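You operate a simulated robot arm through the tools that you are given. There is no shell and no other tool.

Carry out the task below with a simulated robot arm. There is one attempt and no reset: what you move stays moved.

## Task
Switch the cell box off, move the stud board's plug from socket C to M, then run the box again.
Fine: slider to 0 before the lever goes off or on; lever on again, slider to RUN; leave the other plugs and the relay keys.

The check looks at the end state, three seconds after you hand in, the way a careful person would. Anything else that was tipped, shoved, dropped, spilled or broken makes it a failure.

## Robot
A 6-joint arm with a fingered hand, fixed in place. Base frame: the origin is at the foot of the arm, x ahead of it, y to its left, z up; the work surface is at about z = 900. Readings come in mm, rad, newtons and seconds.
With the tool pointing down near the work surface it reaches from about 400 to 940 mm from the base axis. Its first joint turns from -2.897 to 2.897 rad. Payload 5 kg.
Tool frame: the origin (TCP) lies between the finger pads and is the grasp point; the fingertips stand 37 mm ahead of it; z points along the fingers, y is the line along which they close. The gripper opens to 124 mm. The gripper's body begins 43 mm behind the TCP. The gripper is a hand of 3 fingers: y runs from the thumb to the fingers, the wrist lies at [-21, -125, -215] in the tool frame, and closing takes about 1.5 s.
Orientation is that of the tool frame in the base frame, as [roll, pitch, yaw] about the fixed x, y, z axes, in that order (R = Rz(yaw) Ry(pitch) Rx(roll)). With the fingers straight down and the wrist toward the robot, the tool's x, y and z point along [0, 1, 0], [1, 0, 0] and [0, 0, -1] of the base frame.

## Interface
- The arm moves only by the tool servo_tool. Its arguments are lists of equal length, an entry for each row: "travel": the shift along the base's x, y, z in units of 25 mm (1.0 is 25 mm), a list of three; "turn": the turn, a rotation vector about the base's x, y, z in units of 8 degrees (1.0 is 8 degrees), a list of three. In form: {"travel": [[x, y, z], ...], "turn": [[rx, ry, rz], ...]}. A call has 1 to 20 rows; each row shifts and turns the commanded pose from where the row before left it. "grip" is the finger opening in mm, from 0 to 124, set as the call begins (left out, the last holds). A call with a number of a shift or a turn outside -1 to 1 is refused whole. Rows are played at 5 a second. More than 50 mm and 0.15 rad between two rows, or a gripper value outside its range, and nothing of the call is played. Where a pose cannot be reached the arm comes as near as it can. A force on the tool above 40 N (or 10 N above the force at the start of the call, whichever is more), or a blocked arm, ends the call early, and 0.2 s more pass. Each finger travels about 72 mm/s and halts on what it meets, pressing with about 22 N; the grip force reading is that of the motor and also rises with nothing between the fingers. The clock runs only during rows and for 0.2 s after the last one: add rows that do not move to give the fingers time. The reply holds the time, the measured pose of the TCP, the force on the tool along the base axes, the opening and the grip force, in the units named above and with some noise, with the torque about the TCP (base axes, N m) and any sound that the robot's microphone picked up, and new pictures: "show" is both (left out), scene, wrist or none.
- Cameras (640 x 400 px; columns grow to the right, rows downward): "scene" is fixed at [400.9, 650, 1464.2]; the picture's right is [-0.97, 0.25, 0.00], its down [0.07, 0.29, -0.95] and it looks along [-0.23, -0.93, -0.30] (base axes); focal length 348 px, centre (320, 200). "wrist" rides on the gripper at [72, -104, -154] in the tool frame; the picture's right is [-0.83, 0.26, -0.49], its down [-0.51, -0.72, 0.47] and it looks along [-0.23, 0.64, 0.73] (tool axes); focal length 243 px, centre (320, 200). There is no depth. A picture from a camera that has moved, and an enlarged one, comes with that camera's place and axes in the base frame and with its lens.
- hand_shape(shape): the hand has 3 fingers and takes this shape, open, in about a second: jaw (thumb against the fingers, like two jaws); tri (thumb and two fingers); tip (a fingertip pinch); poke (one finger out to press); point (the index stretched); flat (the hand flat); cup (the hand cupped); fist (a fist). The gripper value then closes the fingers along that shape, each until it touches; the sizes above hold for jaw. It gives what a move gives, with no picture.
- inspect(camera, box): a new picture of the part [left, top, right, bottom] of that camera's present view, enlarged. It takes no simulated time.
- finish_job(): hands the job in; it is judged then, once.

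Nothing tells you positions but the pictures and the camera data. Unless the task says otherwise, let go and move clear before handing in.

The tools are called after ">>>" by a JSON object that holds its "op" and its "data". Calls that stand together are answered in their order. servo_tool: Moves the arm, as the interface text tells. Its arguments: {"type":"object","properties":{"travel":{"type":"array"},"turn":{"type":"array"},"grip":{"type":"number"},"show":{"type":"string","enum":["both","scene","wrist","none"]}},"required":["travel","turn"]} The other tools are called the same way: hand_shape (shape) gives the hand a shape; inspect (camera, box) takes an enlarged picture of a part of a camera's view; finish_job () hands the job in.

At the start:

```text
time_s: 0.0
tool_pos: [82.4, -739.4, 1210.5]
ee_rot: [-3.141, 0.0, 1.571]
contact_force: [-0.5, -0.5, -0.5]
moment: [0.0, 0.01, 0.0]
opening: 123.5
grip_force: 0.1
shape: jaw
```

scene: 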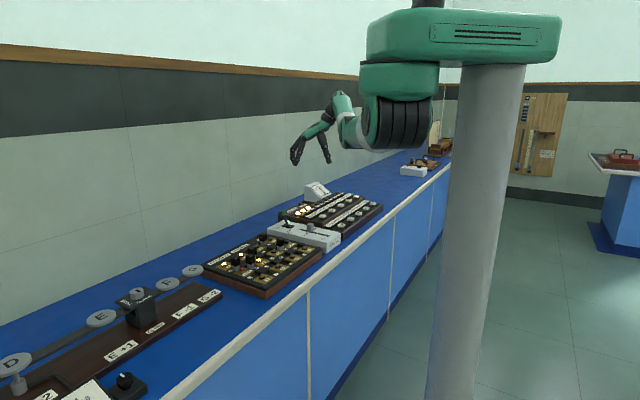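
wrist: 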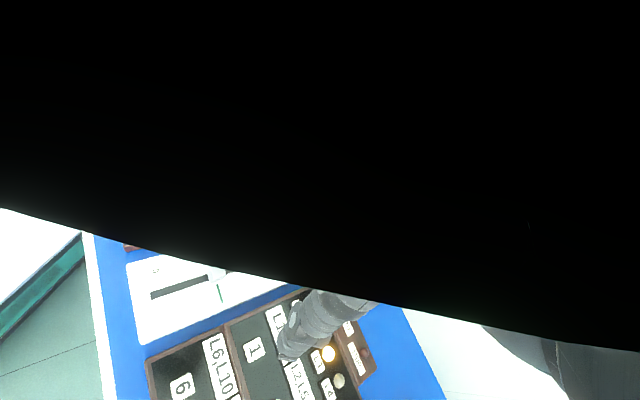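

I see a long blue bench with several boards: a plug/stud board, a white cell box with a lever and slider, and a relay key board. I'll look closer before moving anything.

>>> {"op": "inspect", "data": {"camera": "scene", "box": [190, 170, 390, 300]}}

>>> {"op": "inspect", "data": {"camera": "scene", "box": [195, 225, 335, 305]}}

>>> {"op": "inspect", "data": {"camera": "scene", "box": [260, 170, 400, 260]}}

>>> {"op": "inspect", "data": {"camera": "scene", "box": [380, 110, 480, 190]}}

>>> {"op": "inspect", "data": {"camera": "wrist", "box": [80, 220, 480, 400]}}

```text
3.08 times, centred on (290, 235) of scene
camera zoom: at [400.9, 650.0, 1464.2], right [-0.97, 0.25, 0.0], down [0.07, 0.29, -0.95], along [-0.23, -0.93, -0.3], focal length 1070 px, centre (412, 92)
```

zoom: 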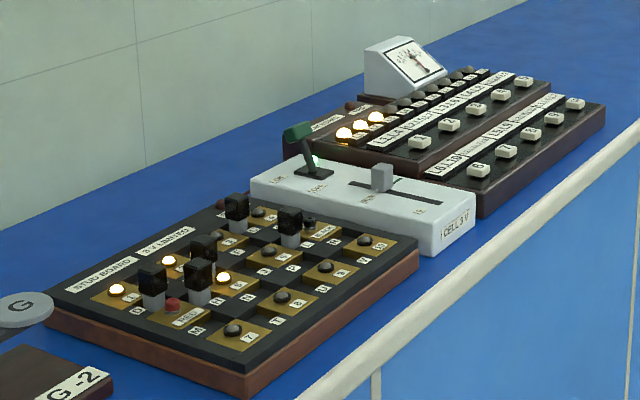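

```text
4.57 times, centred on (265, 265) of scene
camera zoom: at [400.9, 650.0, 1464.2], right [-0.97, 0.25, 0.0], down [0.07, 0.29, -0.95], along [-0.23, -0.93, -0.3], focal length 1589 px, centre (571, -97)
```

zoom: 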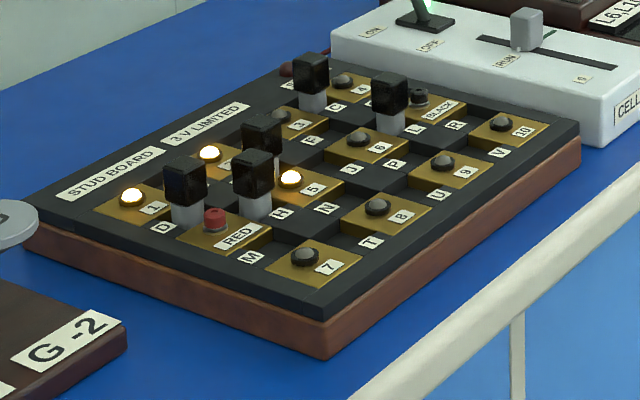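

```text
4.44 times, centred on (330, 215) of scene
camera zoom: at [400.9, 650.0, 1464.2], right [-0.97, 0.25, 0.0], down [0.07, 0.29, -0.95], along [-0.23, -0.93, -0.3], focal length 1545 px, centre (276, 133)
```

zoom: 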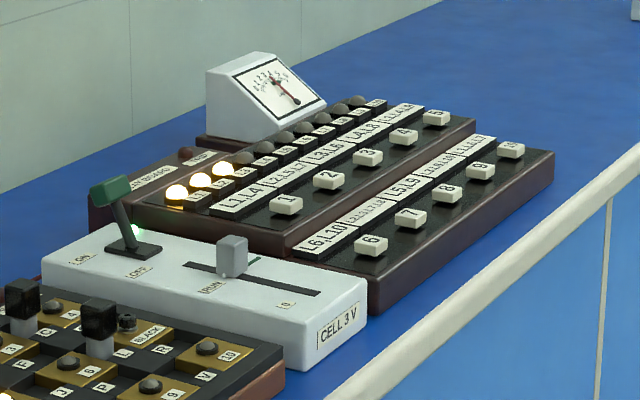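

```text
5.00 times, centred on (430, 150) of scene
camera zoom: at [400.9, 650.0, 1464.2], right [-0.97, 0.25, 0.0], down [0.07, 0.29, -0.95], along [-0.23, -0.93, -0.3], focal length 1738 px, centre (-230, 450)
```

zoom: 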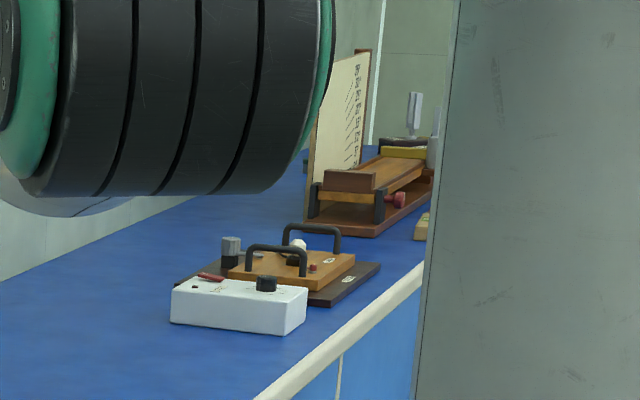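

```text
1.60 times, centred on (280, 310) of wrist
camera zoom: at [-21.9, -667.0, 1364.0], right [0.26, -0.83, 0.49], down [-0.72, -0.51, -0.47], along [0.64, -0.23, -0.73], focal length 388 px, centre (384, 24)
```

zoom: 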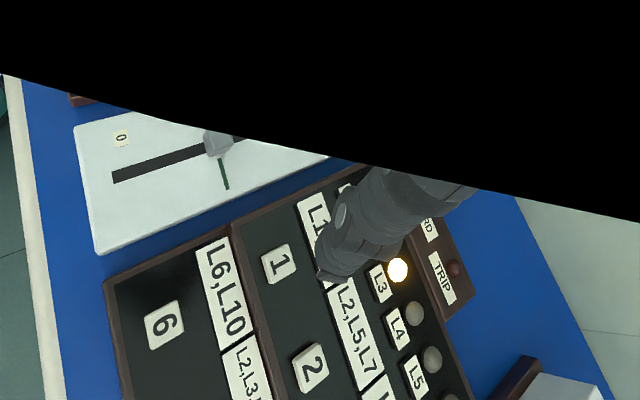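

The bench runs diagonally in front of the arm: the stud board is near (325, -460), the cell box is around (100, -680) with its slider at RUN (knob about z≈915), and the lever is on the wall side. I'll carry the hand high over the stud board to read its socket letters with the wrist camera.

>>> {"op": "servo_tool", "data": {"travel": [[0.96, 0.79, 0], [0.96, 0.79, 0], [0.96, 0.79, 0], [0.96, 0.79, 0], [0.96, 0.79, 0], [0.96, 0.79, 0], [0.96, 0.79, 0], [0.96, 0.79, 0], [0.96, 0.79, 0], [0.96, 0.79, 0], [0.96, 0.79, 0], [0.96, 0.79, 0]], "turn": [[0, 0, 0], [0, 0, 0], [0, 0, 0], [0, 0, 0], [0, 0, 0], [0, 0, 0], [0, 0, 0], [0, 0, 0], [0, 0, 0], [0, 0, 0], [0, 0, 0], [0, 0, 0]]}}

```text
time_s: 2.6
tool_pos: [394.6, -574.3, 1176.3]
ee_rot: [3.138, 0.0, 1.57]
contact_force: [0.0, 0.0, 0.0]
moment: [0.03, -0.02, 0.02]
opening: 124.0
grip_force: 0.0
shape: jaw
out of reach, approached as far as the arm can: row 2, 3, 4, 5, 6, 7, 8, 9, 10
camera wrist: at [290.4, -500.7, 1330.6], right [0.26, -0.83, 0.49], down [-0.72, -0.51, -0.47], along [0.64, -0.23, -0.73], focal length 243 px, centre (320, 200)
```

scene: 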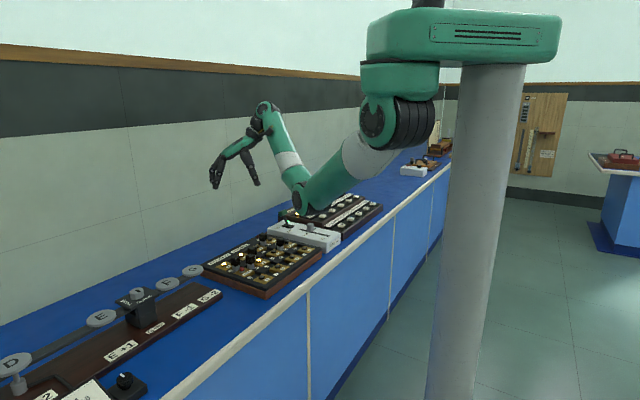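
wrist: 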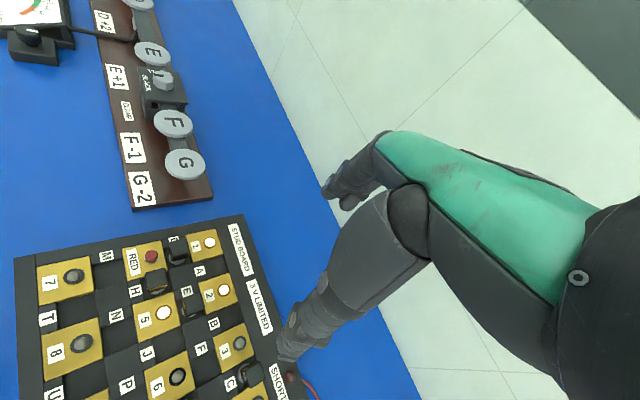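

The hand is now over the stud board and the wrist camera sees letters, but the arm has not reached the commanded pose. I'll let it settle and look at the board.

>>> {"op": "servo_tool", "data": {"travel": [[0, 0, 0], [0, 0, 0], [0, 0, 0]], "turn": [[0, 0, 0], [0, 0, 0], [0, 0, 0]]}}

>>> {"op": "inspect", "data": {"camera": "wrist", "box": [0, 200, 320, 400]}}

>>> {"op": "inspect", "data": {"camera": "scene", "box": [200, 80, 460, 280]}}

```text
time_s: 3.4
tool_pos: [394.0, -573.3, 1177.5]
ee_rot: [3.14, 0.002, 1.567]
contact_force: [-0.4, 0.3, 0.4]
moment: [-0.02, 0.01, 0.04]
opening: 123.5
grip_force: 0.0
shape: jaw
camera wrist: at [290.4, -500.8, 1330.8], right [0.26, -0.83, 0.49], down [-0.72, -0.51, -0.47], along [0.64, -0.23, -0.73], focal length 243 px, centre (320, 200)
```

scene: 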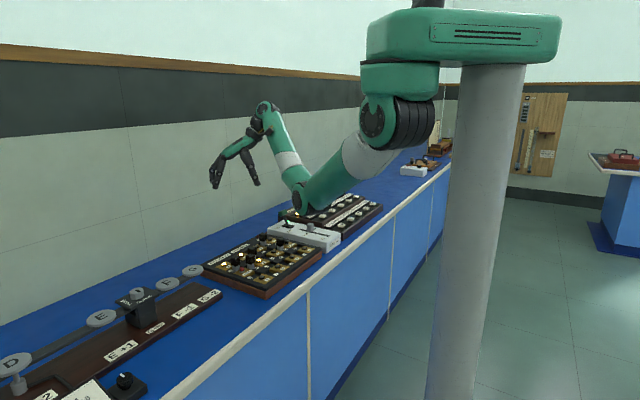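
wrist: 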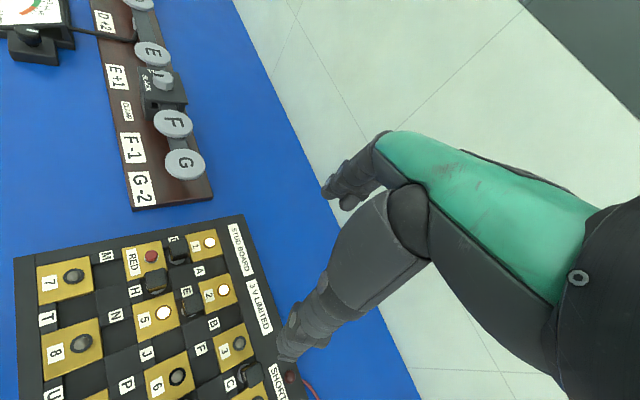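

```text
2.00 times, centred on (160, 300) of wrist
camera zoom: at [290.4, -500.8, 1330.8], right [0.26, -0.83, 0.49], down [-0.72, -0.51, -0.47], along [0.64, -0.23, -0.73], focal length 485 px, centre (640, 0)
```

zoom: 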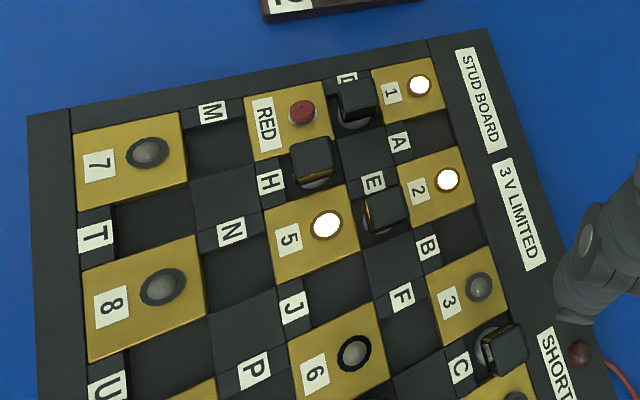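

```text
2.00 times, centred on (330, 180) of scene
camera zoom: at [400.9, 650.0, 1464.2], right [-0.97, 0.25, 0.0], down [0.07, 0.29, -0.95], along [-0.23, -0.93, -0.3], focal length 695 px, centre (300, 240)
```

zoom: 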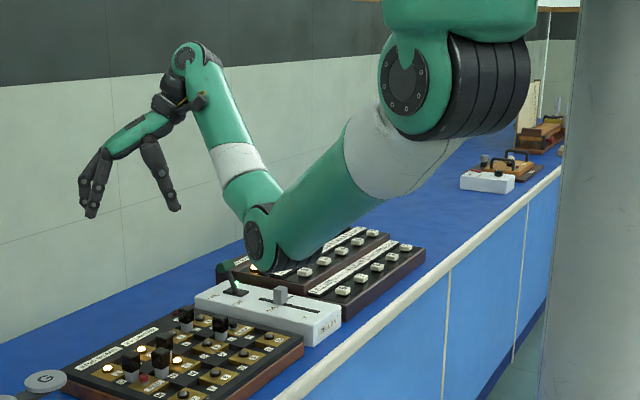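

The socket lettering is readable: D, H, E, C and L hold plugs, C lies between pads 3 and 4, and M lies between pad 7 and RED. I'll zoom in further on the M socket and the C plug.

>>> {"op": "inspect", "data": {"camera": "wrist", "box": [20, 220, 180, 320]}}

>>> {"op": "inspect", "data": {"camera": "wrist", "box": [160, 300, 320, 400]}}

>>> {"op": "inspect", "data": {"camera": "wrist", "box": [120, 215, 260, 302]}}

>>> {"op": "inspect", "data": {"camera": "scene", "box": [200, 228, 270, 288]}}

>>> {"op": "inspect", "data": {"camera": "scene", "box": [245, 225, 325, 275]}}

```text
4.00 times, centred on (100, 270) of wrist
camera zoom: at [290.4, -500.8, 1330.8], right [0.26, -0.83, 0.49], down [-0.72, -0.51, -0.47], along [0.64, -0.23, -0.73], focal length 970 px, centre (1200, -80)
```

zoom: 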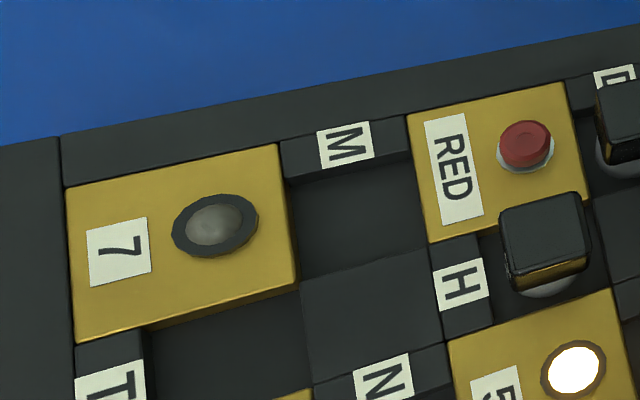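

```text
4.00 times, centred on (240, 350) of wrist
camera zoom: at [290.4, -500.8, 1330.8], right [0.26, -0.83, 0.49], down [-0.72, -0.51, -0.47], along [0.64, -0.23, -0.73], focal length 970 px, centre (640, -400)
```

zoom: 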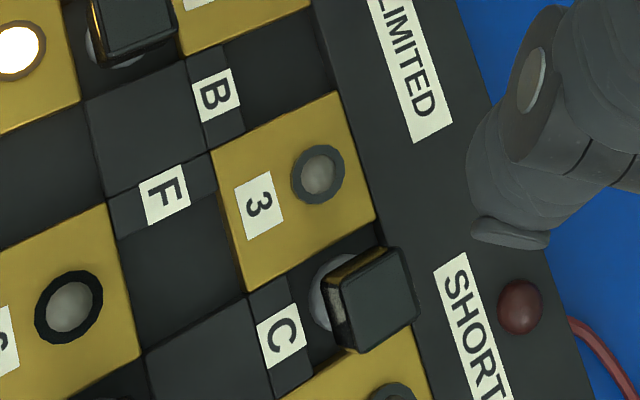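

```text
4.57 times, centred on (190, 258) of wrist
camera zoom: at [290.4, -500.8, 1330.8], right [0.26, -0.83, 0.49], down [-0.72, -0.51, -0.47], along [0.64, -0.23, -0.73], focal length 1109 px, centre (914, -67)
```

zoom: 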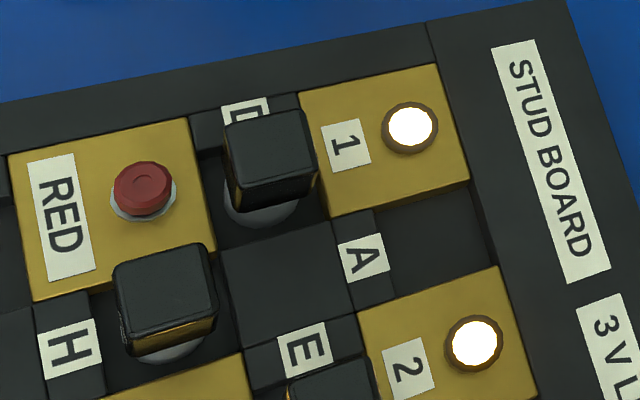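

```text
6.67 times, centred on (235, 258) of scene
camera zoom: at [400.9, 650.0, 1464.2], right [-0.97, 0.25, 0.0], down [0.07, 0.29, -0.95], along [-0.23, -0.93, -0.3], focal length 2317 px, centre (887, -187)
```

zoom: 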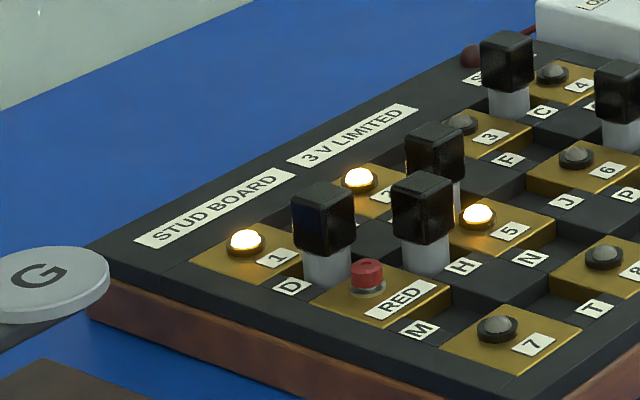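

```text
8.00 times, centred on (285, 250) of scene
camera zoom: at [400.9, 650.0, 1464.2], right [-0.97, 0.25, 0.0], down [0.07, 0.29, -0.95], along [-0.23, -0.93, -0.3], focal length 2781 px, centre (600, -200)
```

zoom: 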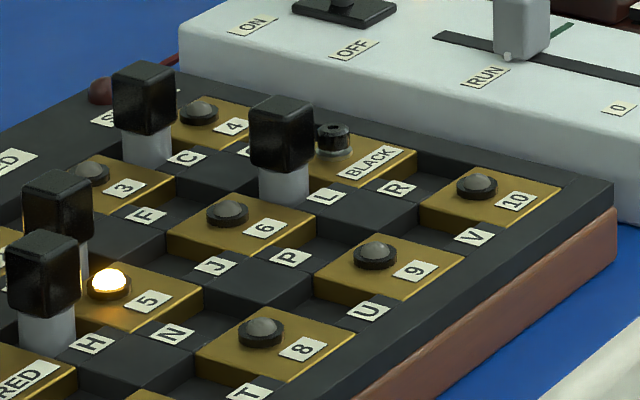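

I triangulated from both cameras: plug C's cap top is at about (307, -625, 932), the M recess centre is about (358, -386), pad tops are at z≈892, and the board axes sit at 45° to the base. Next I turn the hand so it closes along the box's long axis, and move above the slider to look.

>>> {"op": "servo_tool", "data": {"travel": [[-0.96, -0.36, 0], [-0.96, -0.36, 0], [-0.96, -0.36, 0], [-0.96, -0.36, 0], [-0.96, -0.36, 0], [-0.96, -0.36, 0], [-0.96, -0.36, 0], [-0.96, -0.36, 0], [-0.96, -0.36, 0], [-0.96, -0.36, 0], [-0.96, -0.36, 0], [-0.96, -0.36, 0], [0, 0, 0], [0, 0, 0]], "turn": [[0, 0, -0.46875], [0, 0, -0.46875], [0, 0, -0.46875], [0, 0, -0.46875], [0, 0, -0.46875], [0, 0, -0.46875], [0, 0, -0.46875], [0, 0, -0.46875], [0, 0, -0.46875], [0, 0, -0.46875], [0, 0, -0.46875], [0, 0, -0.46875], [0, 0, 0], [0, 0, 0]]}}

```text
time_s: 6.4
tool_pos: [106.5, -681.2, 1177.8]
ee_rot: [3.14, 0.0, 0.782]
contact_force: [-0.6, -0.6, 0.0]
moment: [0.01, -0.01, -0.01]
opening: 123.6
grip_force: 0.0
shape: jaw
camera wrist: at [84.0, -555.4, 1331.7], right [-0.4, -0.77, 0.49], down [-0.87, 0.15, -0.47], along [0.29, -0.62, -0.73], focal length 243 px, centre (320, 200)
```

scene: 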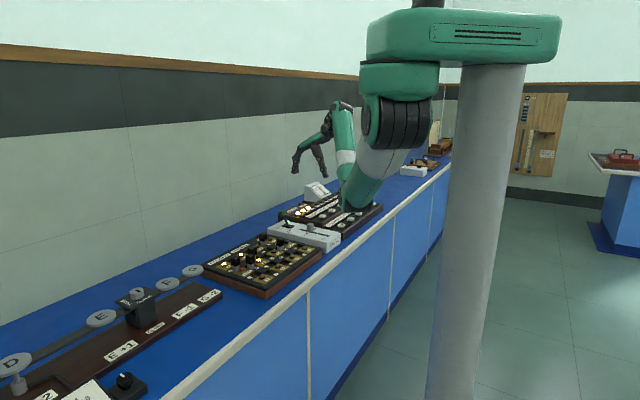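
wrist: 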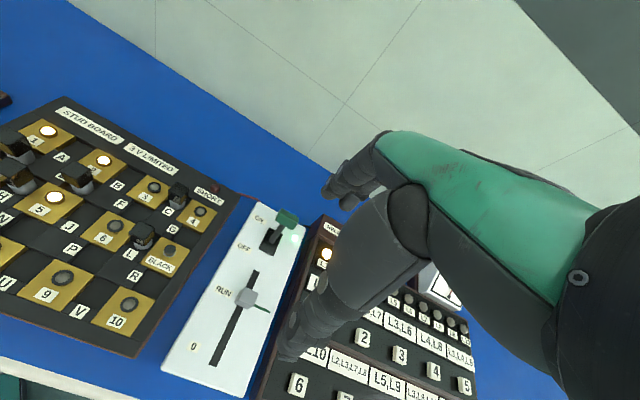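

The hand is above the slider with its closing line along the box. I'll zoom on the cell box to pinpoint the slider knob, lever and markings.

>>> {"op": "inspect", "data": {"camera": "wrist", "box": [160, 200, 320, 300]}}

>>> {"op": "inspect", "data": {"camera": "wrist", "box": [160, 260, 320, 360]}}

>>> {"op": "inspect", "data": {"camera": "scene", "box": [264, 206, 344, 256]}}

>>> {"op": "inspect", "data": {"camera": "scene", "box": [280, 90, 420, 220]}}

```text
4.00 times, centred on (240, 250) of wrist
camera zoom: at [84.0, -555.4, 1331.7], right [-0.4, -0.77, 0.49], down [-0.87, 0.15, -0.47], along [0.29, -0.62, -0.73], focal length 970 px, centre (640, 0)
```

zoom: 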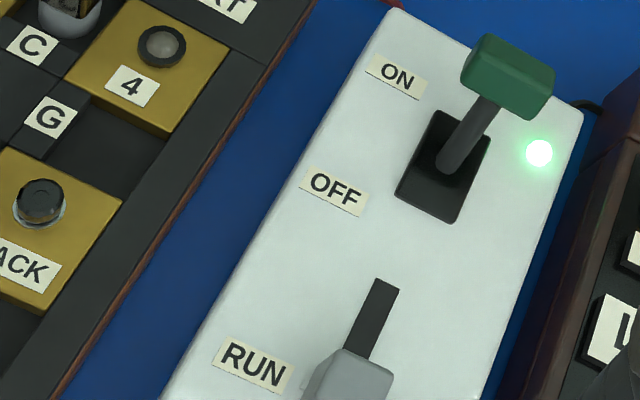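

```text
4.00 times, centred on (240, 310) of wrist
camera zoom: at [84.0, -555.4, 1331.7], right [-0.4, -0.77, 0.49], down [-0.87, 0.15, -0.47], along [0.29, -0.62, -0.73], focal length 970 px, centre (640, -240)
```

zoom: 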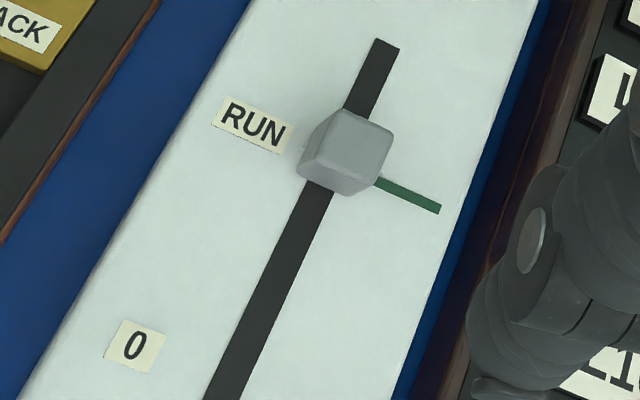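

```text
8.00 times, centred on (304, 231) of scene
camera zoom: at [400.9, 650.0, 1464.2], right [-0.97, 0.25, 0.0], down [0.07, 0.29, -0.95], along [-0.23, -0.93, -0.3], focal length 2781 px, centre (448, -48)
```

zoom: 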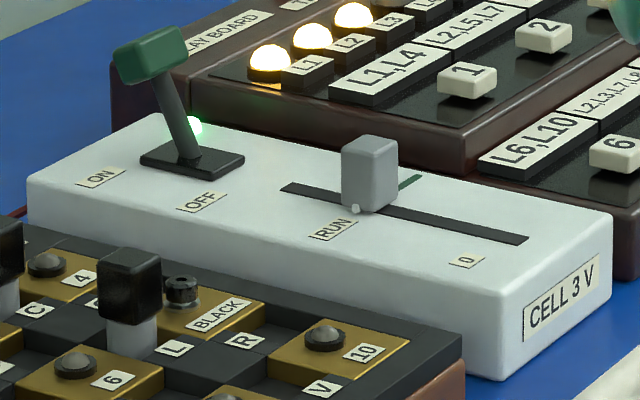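

```text
3.08 times, centred on (350, 155) of scene
camera zoom: at [400.9, 650.0, 1464.2], right [-0.97, 0.25, 0.0], down [0.07, 0.29, -0.95], along [-0.23, -0.93, -0.3], focal length 1070 px, centre (228, 338)
```

zoom: 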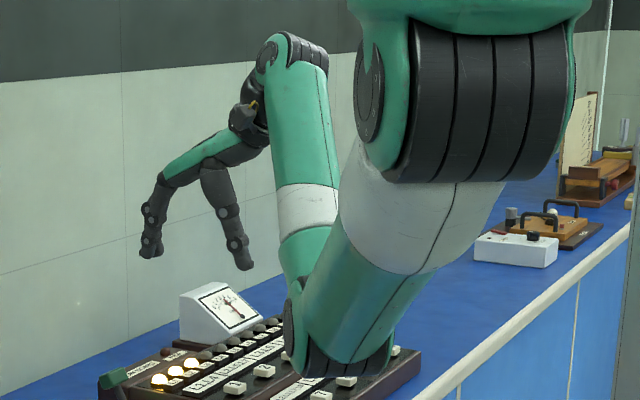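

Slider knob top is at (106, -679, 936), aligned with RUN and the green tick; the "0" position is about 79 mm toward the robot along the slot, and the lever handle is at about (208, -780, 960), leaning to ON. I'll first narrow the hand in free air and see how the fingers look.

>>> {"op": "servo_tool", "data": {"travel": [[0, 0, 0], [0, 0, 0], [0, 0, 0], [0, 0, 0], [0, 0, 0], [0, 0, 0], [0, 0, 0]], "turn": [[0, 0, 0], [0, 0, 0], [0, 0, 0], [0, 0, 0], [0, 0, 0], [0, 0, 0], [0, 0, 0]], "grip": 54}}

>>> {"op": "inspect", "data": {"camera": "scene", "box": [270, 80, 370, 200]}}

>>> {"op": "inspect", "data": {"camera": "wrist", "box": [160, 120, 480, 400]}}

```text
time_s: 8.0
tool_pos: [106.4, -680.1, 1177.4]
ee_rot: [3.141, -0.001, 0.785]
contact_force: [-0.7, -0.6, -0.3]
moment: [-0.02, 0.03, -0.01]
opening: 54.5
grip_force: 0.0
shape: jaw
camera wrist: at [84.1, -555.3, 1331.6], right [-0.4, -0.77, 0.49], down [-0.87, 0.15, -0.47], along [0.29, -0.62, -0.73], focal length 243 px, centre (320, 200)
```

scene: 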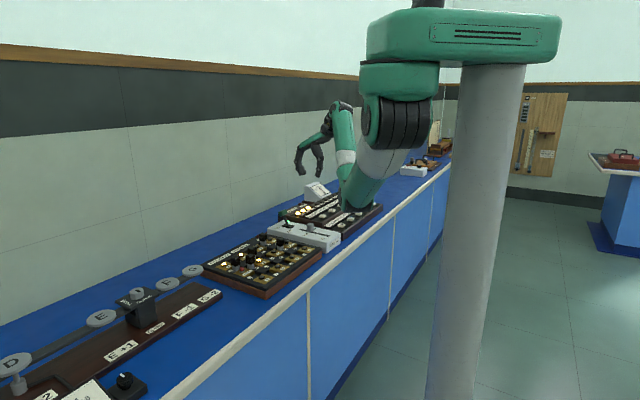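
wrist: 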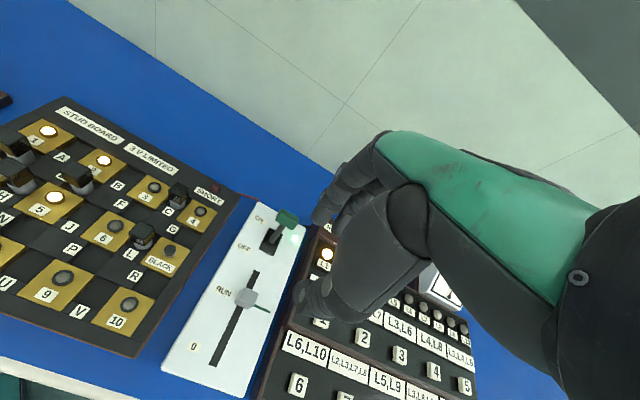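

```text
3.33 times, centred on (320, 140) of scene
camera zoom: at [400.9, 650.0, 1464.2], right [-0.97, 0.25, 0.0], down [0.07, 0.29, -0.95], along [-0.23, -0.93, -0.3], focal length 1159 px, centre (320, 400)
```

zoom: 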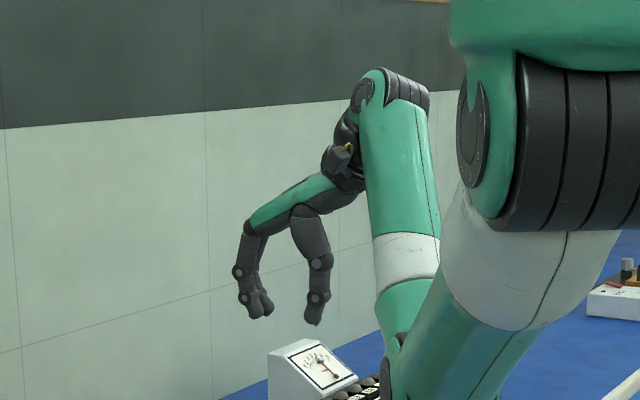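

```text
1.43 times, centred on (320, 260) of wrist
camera zoom: at [84.1, -555.3, 1331.6], right [-0.4, -0.77, 0.49], down [-0.87, 0.15, -0.47], along [0.29, -0.62, -0.73], focal length 347 px, centre (320, 114)
```

zoom: 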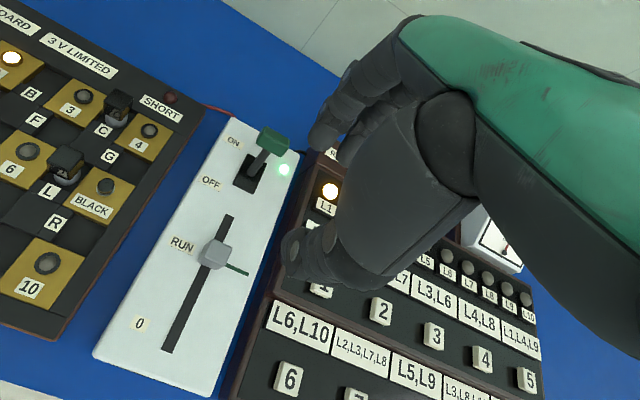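

Thumb and fingers sit where predicted (tips 37 mm below the TCP). I'll descend to just above the knob and check the alignment before straddling it.

>>> {"op": "servo_tool", "data": {"travel": [[0, 0, -0.94], [0, 0, -0.94], [0, 0, -0.94], [0, 0, -0.94], [0, 0, -0.94], [0, 0, -0.94], [0, 0, -0.94], [0, 0, -0.94], [0, 0, 0], [0, 0, 0]], "turn": [[0, 0, 0], [0, 0, 0], [0, 0, 0], [0, 0, 0], [0, 0, 0], [0, 0, 0], [0, 0, 0], [0, 0, 0], [0, 0, 0], [0, 0, 0]]}}

>>> {"op": "inspect", "data": {"camera": "scene", "box": [260, 170, 360, 250]}}

>>> {"op": "inspect", "data": {"camera": "wrist", "box": [160, 120, 480, 400]}}

```text
time_s: 10.2
tool_pos: [105.9, -681.0, 989.9]
ee_rot: [-3.141, 0.0, 0.786]
contact_force: [0.0, -0.6, -0.5]
moment: [-0.01, -0.01, -0.02]
opening: 54.3
grip_force: 0.1
shape: jaw
camera wrist: at [83.8, -555.2, 1143.6], right [-0.4, -0.77, 0.49], down [-0.87, 0.15, -0.47], along [0.29, -0.62, -0.73], focal length 243 px, centre (320, 200)
```

scene: 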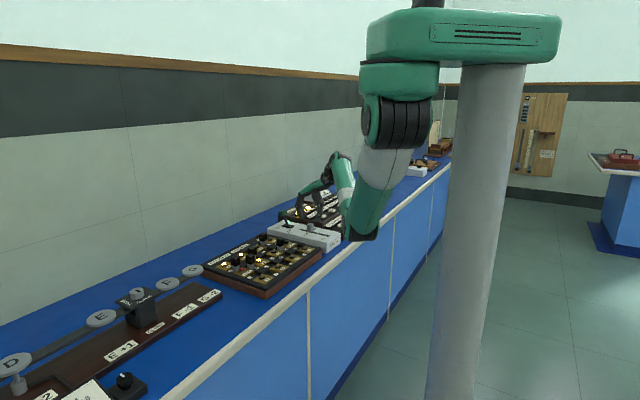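
wrist: 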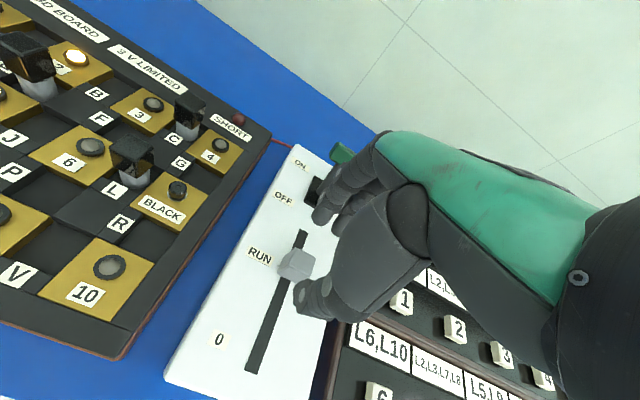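

```text
5.00 times, centred on (310, 210) of scene
camera zoom: at [400.9, 650.0, 1464.2], right [-0.97, 0.25, 0.0], down [0.07, 0.29, -0.95], along [-0.23, -0.93, -0.3], focal length 1738 px, centre (370, 150)
```

zoom: 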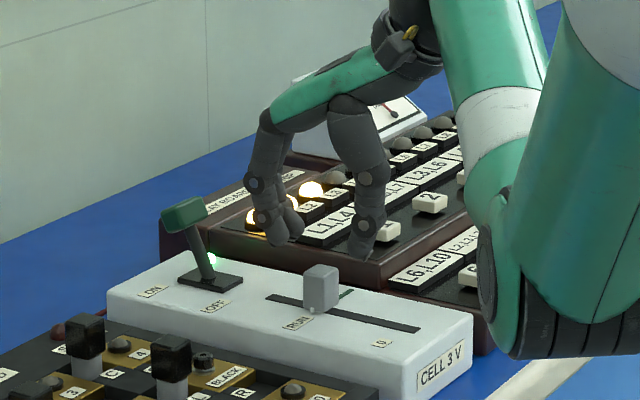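

```text
1.43 times, centred on (320, 260) of wrist
camera zoom: at [83.8, -555.2, 1143.6], right [-0.4, -0.77, 0.49], down [-0.87, 0.15, -0.47], along [0.29, -0.62, -0.73], focal length 347 px, centre (320, 114)
```

zoom: 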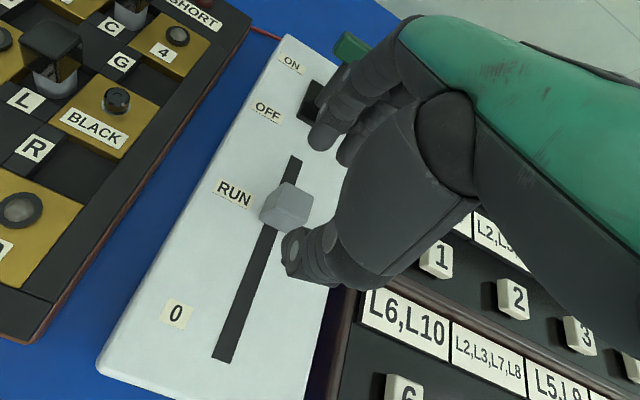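

Fingers straddle the knob line (thumb on the "0" side, fingers on the wall side), with nothing else in the way. I'll lower to bring the tips beside the knob, about 8 mm above the box.

>>> {"op": "servo_tool", "data": {"travel": [[0, 0.02, -0.6], [0, 0.02, -0.6], [0, 0.02, -0.6], [0, 0, 0]], "turn": [[0, 0, 0], [0, 0, 0], [0, 0, 0], [0, 0, 0]]}}

>>> {"op": "inspect", "data": {"camera": "scene", "box": [270, 180, 350, 250]}}

>>> {"op": "inspect", "data": {"camera": "wrist", "box": [220, 140, 380, 360]}}

```text
time_s: 11.2
tool_pos: [104.5, -679.1, 944.5]
ee_rot: [3.141, 0.0, 0.785]
contact_force: [0.2, -0.3, 0.5]
moment: [0.0, -0.01, 0.02]
opening: 54.7
grip_force: 0.0
shape: jaw
camera wrist: at [83.2, -553.9, 1098.5], right [-0.4, -0.77, 0.49], down [-0.87, 0.15, -0.47], along [0.29, -0.62, -0.73], focal length 243 px, centre (320, 200)
```

scene: 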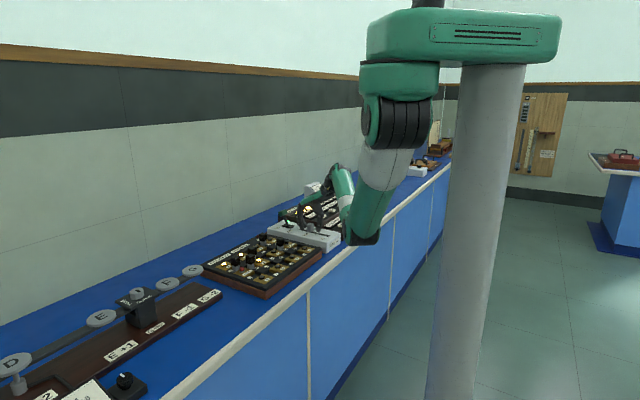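
wrist: 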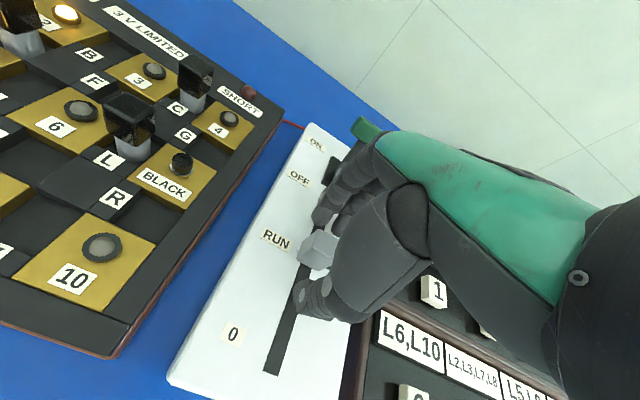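

```text
5.71 times, centred on (310, 215) of scene
camera zoom: at [400.9, 650.0, 1464.2], right [-0.97, 0.25, 0.0], down [0.07, 0.29, -0.95], along [-0.23, -0.93, -0.3], focal length 1986 px, centre (377, 114)
```

zoom: 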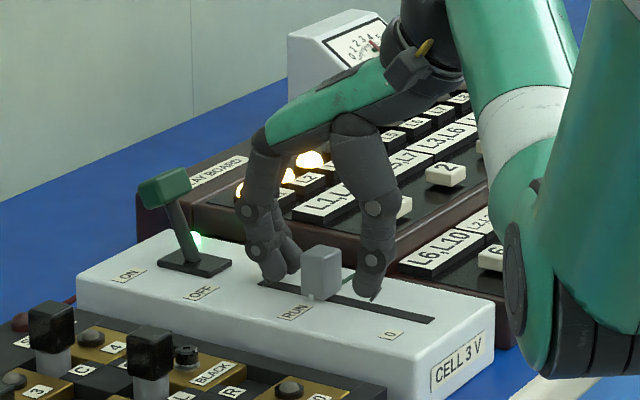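

```text
1.82 times, centred on (300, 250) of wrist
camera zoom: at [83.2, -553.9, 1098.5], right [-0.4, -0.77, 0.49], down [-0.87, 0.15, -0.47], along [0.29, -0.62, -0.73], focal length 441 px, centre (356, 109)
```

zoom: 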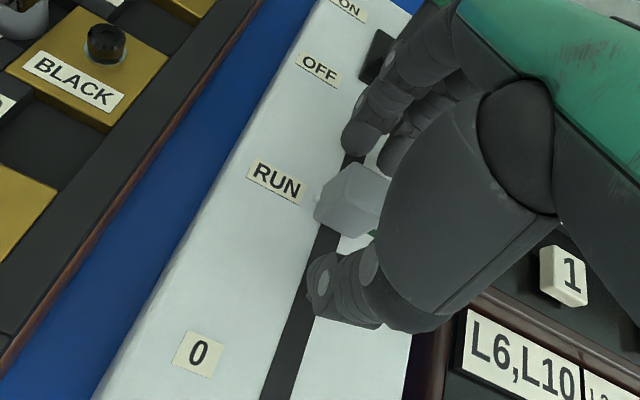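

The knob is now between thumb and fingers, clear of the lever and keys. I'll close on it.

>>> {"op": "servo_tool", "data": {"travel": [[0, 0, 0], [0, 0, 0], [0, 0, 0], [0, 0, 0], [0, 0, 0], [0, 0, 0]], "turn": [[0, 0, 0], [0, 0, 0], [0, 0, 0], [0, 0, 0], [0, 0, 0], [0, 0, 0]], "grip": 16, "show": "wrist"}}

>>> {"op": "inspect", "data": {"camera": "scene", "box": [270, 180, 350, 250]}}

```text
time_s: 12.6
tool_pos: [104.9, -679.7, 944.4]
ee_rot: [-3.141, 0.0, 0.786]
contact_force: [-1.0, -0.7, -2.1]
moment: [-0.05, 0.0, -0.05]
opening: 17.0
grip_force: 21.7
shape: jaw
camera wrist: at [83.2, -554.0, 1098.5], right [-0.4, -0.77, 0.49], down [-0.87, 0.15, -0.47], along [0.29, -0.62, -0.73], focal length 243 px, centre (320, 200)
```

wrist: 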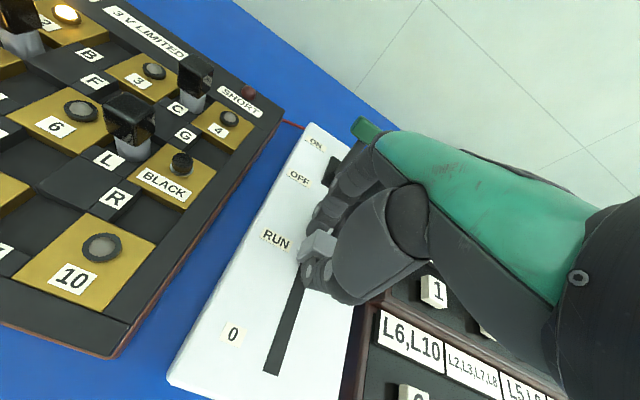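

```text
5.71 times, centred on (310, 215) of scene
camera zoom: at [400.9, 650.0, 1464.2], right [-0.97, 0.25, 0.0], down [0.07, 0.29, -0.95], along [-0.23, -0.93, -0.3], focal length 1986 px, centre (377, 114)
```

zoom: 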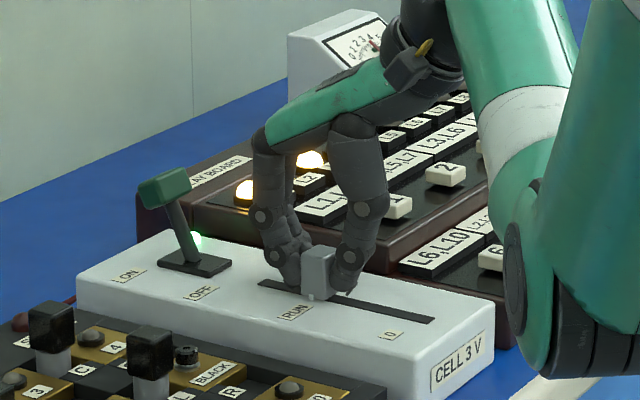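

The knob is held (about 17 mm wide, TCP at (104.9, -679.7), which I'll record as the RUN position). Now I slide it 79 mm toward the robot to 0.

>>> {"op": "servo_tool", "data": {"travel": [[-0.28, 0.28, 0], [-0.28, 0.28, 0], [-0.28, 0.28, 0], [-0.28, 0.28, 0], [-0.28, 0.28, 0], [-0.28, 0.28, 0], [-0.28, 0.28, 0], [-0.28, 0.28, 0], [0, 0, 0], [0, 0, 0]], "turn": [[0, 0, 0], [0, 0, 0], [0, 0, 0], [0, 0, 0], [0, 0, 0], [0, 0, 0], [0, 0, 0], [0, 0, 0], [0, 0, 0], [0, 0, 0]]}}

>>> {"op": "inspect", "data": {"camera": "scene", "box": [270, 180, 350, 250]}}

>>> {"op": "inspect", "data": {"camera": "wrist", "box": [220, 140, 380, 360]}}

```text
time_s: 14.8
tool_pos: [49.4, -624.1, 943.9]
ee_rot: [3.14, 0.002, 0.785]
contact_force: [-2.3, -1.0, -2.0]
moment: [-0.07, 0.04, -0.07]
opening: 16.7
grip_force: 22.0
shape: jaw
camera wrist: at [27.5, -498.2, 1098.5], right [-0.4, -0.77, 0.49], down [-0.87, 0.15, -0.47], along [0.29, -0.62, -0.73], focal length 243 px, centre (320, 200)
```

scene: 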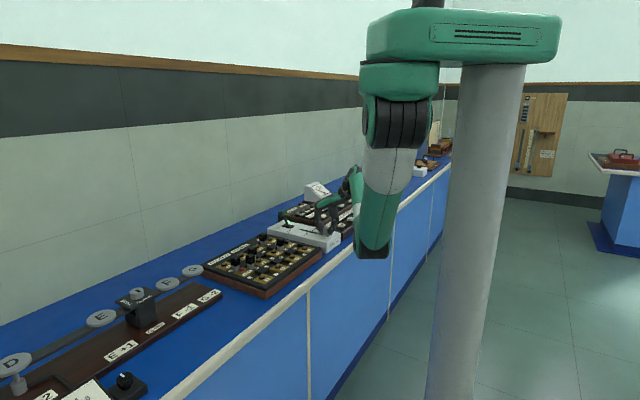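
wrist: 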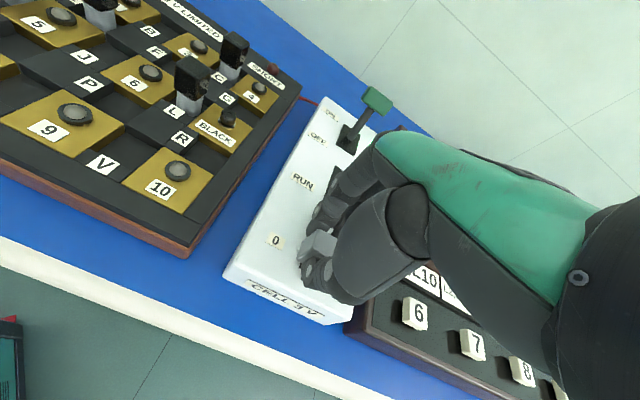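

```text
5.71 times, centred on (310, 215) of scene
camera zoom: at [400.9, 650.0, 1464.2], right [-0.97, 0.25, 0.0], down [0.07, 0.29, -0.95], along [-0.23, -0.93, -0.3], focal length 1986 px, centre (377, 114)
```

zoom: 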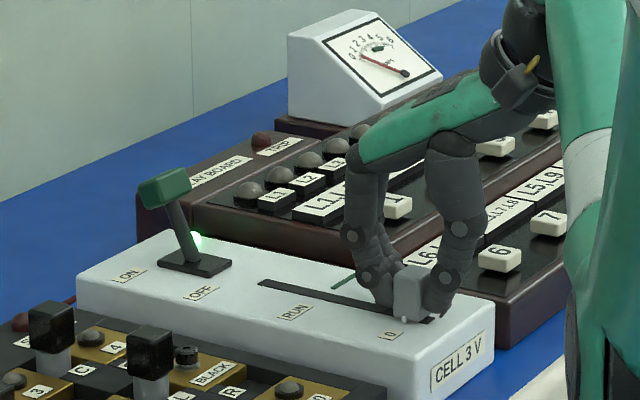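

```text
1.82 times, centred on (300, 250) of wrist
camera zoom: at [27.5, -498.2, 1098.5], right [-0.4, -0.77, 0.49], down [-0.87, 0.15, -0.47], along [0.29, -0.62, -0.73], focal length 441 px, centre (356, 109)
```

zoom: 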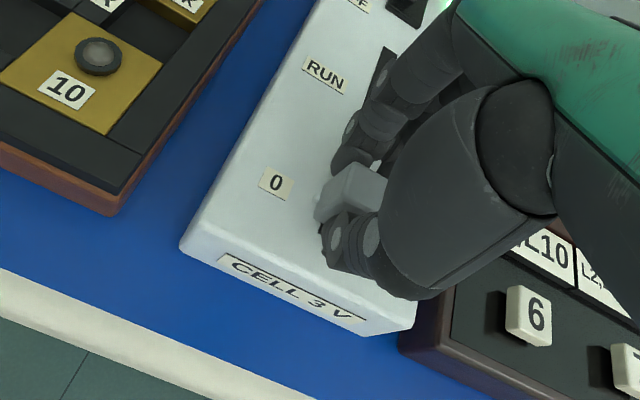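

Lamps went dark and the meter reads zero, so the slider is essentially at 0. I'll nudge it a hair further to make sure it sits at its end.

>>> {"op": "servo_tool", "data": {"travel": [[-0.04, 0.04, 0], [-0.04, 0.04, 0], [0, 0, 0]], "turn": [[0, 0, 0], [0, 0, 0], [0, 0, 0]], "show": "none"}}

>>> {"op": "inspect", "data": {"camera": "scene", "box": [290, 205, 340, 245]}}

```text
time_s: 15.6
tool_pos: [47.7, -621.4, 946.5]
ee_rot: [3.141, -0.001, 0.786]
contact_force: [3.7, -7.5, -2.1]
moment: [-0.24, -0.17, -0.04]
opening: 16.9
grip_force: 22.0
shape: jaw
```

```text
10.00 times, centred on (315, 225) of scene
camera zoom: at [400.9, 650.0, 1464.2], right [-0.97, 0.25, 0.0], down [0.07, 0.29, -0.95], along [-0.23, -0.93, -0.3], focal length 3476 px, centre (370, -50)
```

zoom: 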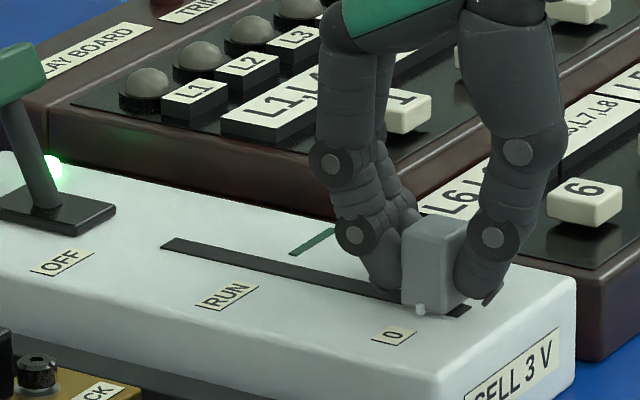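

The slider is hard against its stop at 0 (reaction felt along the slot). I'll release the knob and lift clear.

>>> {"op": "servo_tool", "data": {"travel": [[0.02, -0.02, 0], [0, 0, 0], [0, 0, 0], [0, 0, 0], [0, 0, 0], [0, 0, 0.5], [0, 0, 1], [0, 0, 1], [0, 0, 1], [0, 0, 0]], "turn": [[0, 0, 0], [0, 0, 0], [0, 0, 0], [0, 0, 0], [0, 0, 0], [0, 0, 0], [0, 0, 0], [0, 0, 0], [0, 0, 0], [0, 0, 0]], "grip": 54}}

>>> {"op": "inspect", "data": {"camera": "scene", "box": [270, 180, 350, 250]}}

```text
time_s: 17.8
tool_pos: [48.8, -621.0, 1031.7]
ee_rot: [-3.141, 0.0, 0.784]
contact_force: [0.4, 0.0, -0.4]
moment: [-0.04, -0.02, 0.03]
opening: 53.6
grip_force: 0.2
shape: jaw
camera wrist: at [26.8, -496.1, 1186.2], right [-0.4, -0.77, 0.49], down [-0.87, 0.15, -0.47], along [0.29, -0.62, -0.73], focal length 243 px, centre (320, 200)
```

scene: 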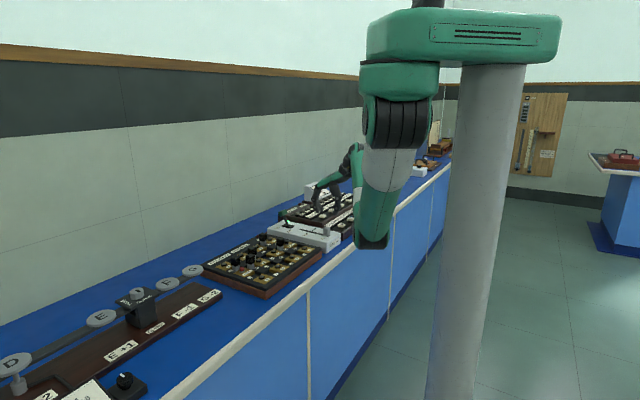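
wrist: 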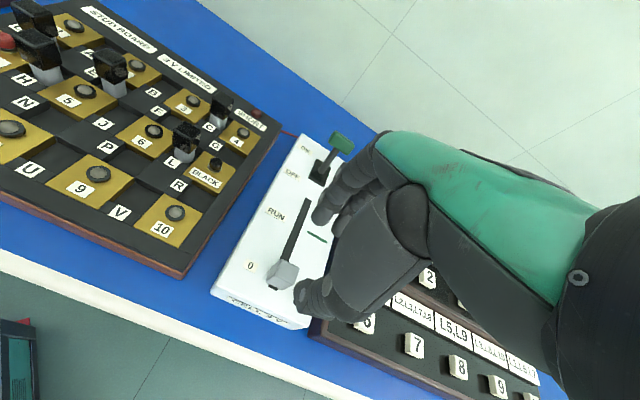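

```text
5.71 times, centred on (310, 215) of scene
camera zoom: at [400.9, 650.0, 1464.2], right [-0.97, 0.25, 0.0], down [0.07, 0.29, -0.95], along [-0.23, -0.93, -0.3], focal length 1986 px, centre (377, 114)
```

zoom: 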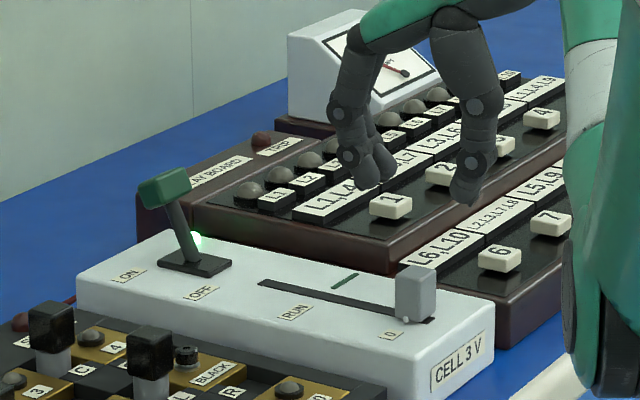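

The slider stays at 0. Next I move over the lever handle, at about (209, -779), keeping the tips well above it.

>>> {"op": "servo_tool", "data": {"travel": [[0, 0, 0.8], [0.8, -0.788, 0], [0.8, -0.788, 0], [0.8, -0.788, 0], [0.8, -0.788, 0], [0.8, -0.788, 0], [0.8, -0.788, 0], [0.8, -0.788, 0], [0.82, -0.788, 0], [0, 0, 0], [0, 0, 0]], "turn": [[0, 0, 0], [0, 0, 0], [0, 0, 0], [0, 0, 0], [0, 0, 0], [0, 0, 0], [0, 0, 0], [0, 0, 0], [0, 0, 0], [0, 0, 0], [0, 0, 0]]}}

>>> {"op": "inspect", "data": {"camera": "scene", "box": [250, 170, 330, 240]}}

>>> {"op": "inspect", "data": {"camera": "wrist", "box": [220, 140, 380, 360]}}

```text
time_s: 20.2
tool_pos: [207.6, -778.8, 1052.2]
ee_rot: [3.141, 0.0, 0.786]
contact_force: [0.7, -0.8, 0.1]
moment: [0.0, 0.0, 0.0]
opening: 53.9
grip_force: 0.1
shape: jaw
camera wrist: at [186.3, -654.4, 1206.4], right [-0.4, -0.77, 0.49], down [-0.87, 0.15, -0.47], along [0.29, -0.62, -0.73], focal length 243 px, centre (320, 200)
```

scene: 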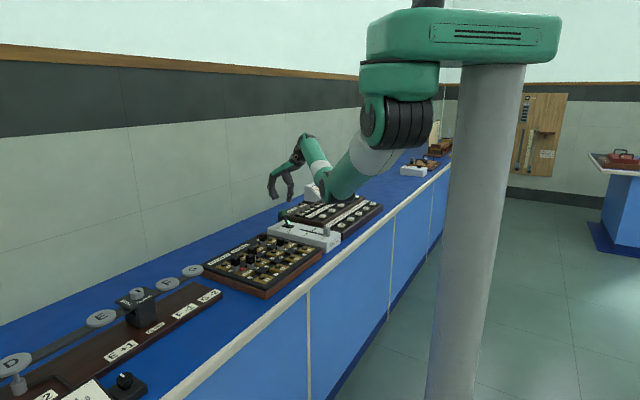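
wrist: 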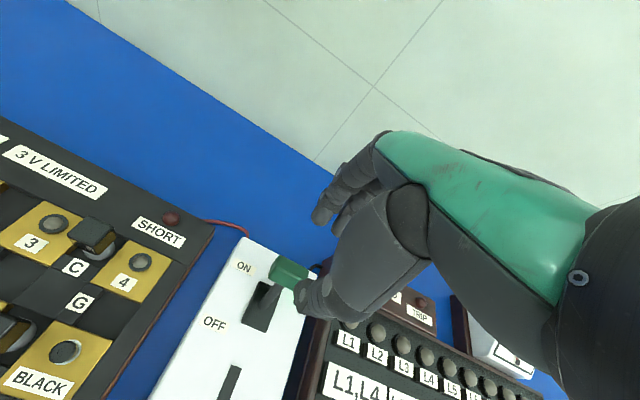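

```text
5.71 times, centred on (290, 205) of scene
camera zoom: at [400.9, 650.0, 1464.2], right [-0.97, 0.25, 0.0], down [0.07, 0.29, -0.95], along [-0.23, -0.93, -0.3], focal length 1986 px, centre (491, 171)
```

zoom: 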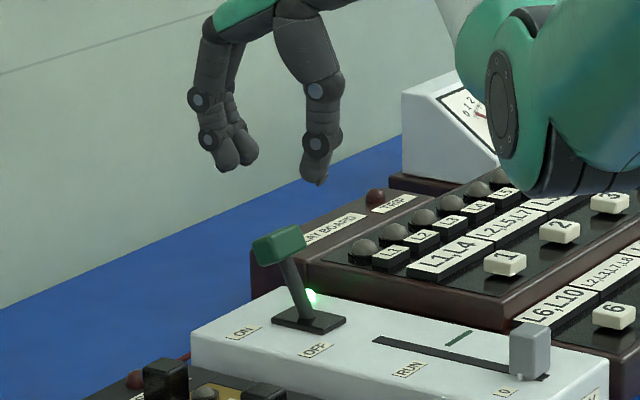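

```text
1.82 times, centred on (300, 250) of wrist
camera zoom: at [186.3, -654.4, 1206.4], right [-0.4, -0.77, 0.49], down [-0.87, 0.15, -0.47], along [0.29, -0.62, -0.73], focal length 441 px, centre (356, 109)
```

zoom: 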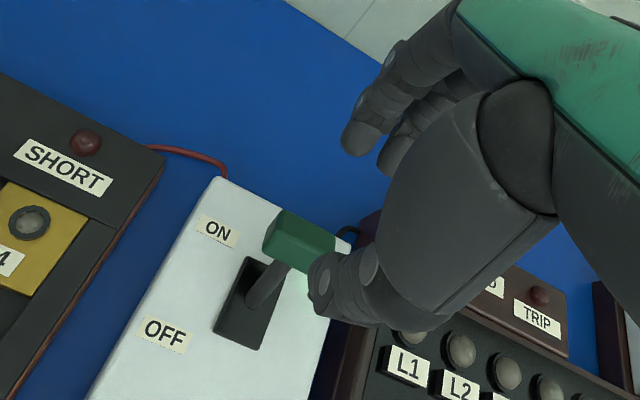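

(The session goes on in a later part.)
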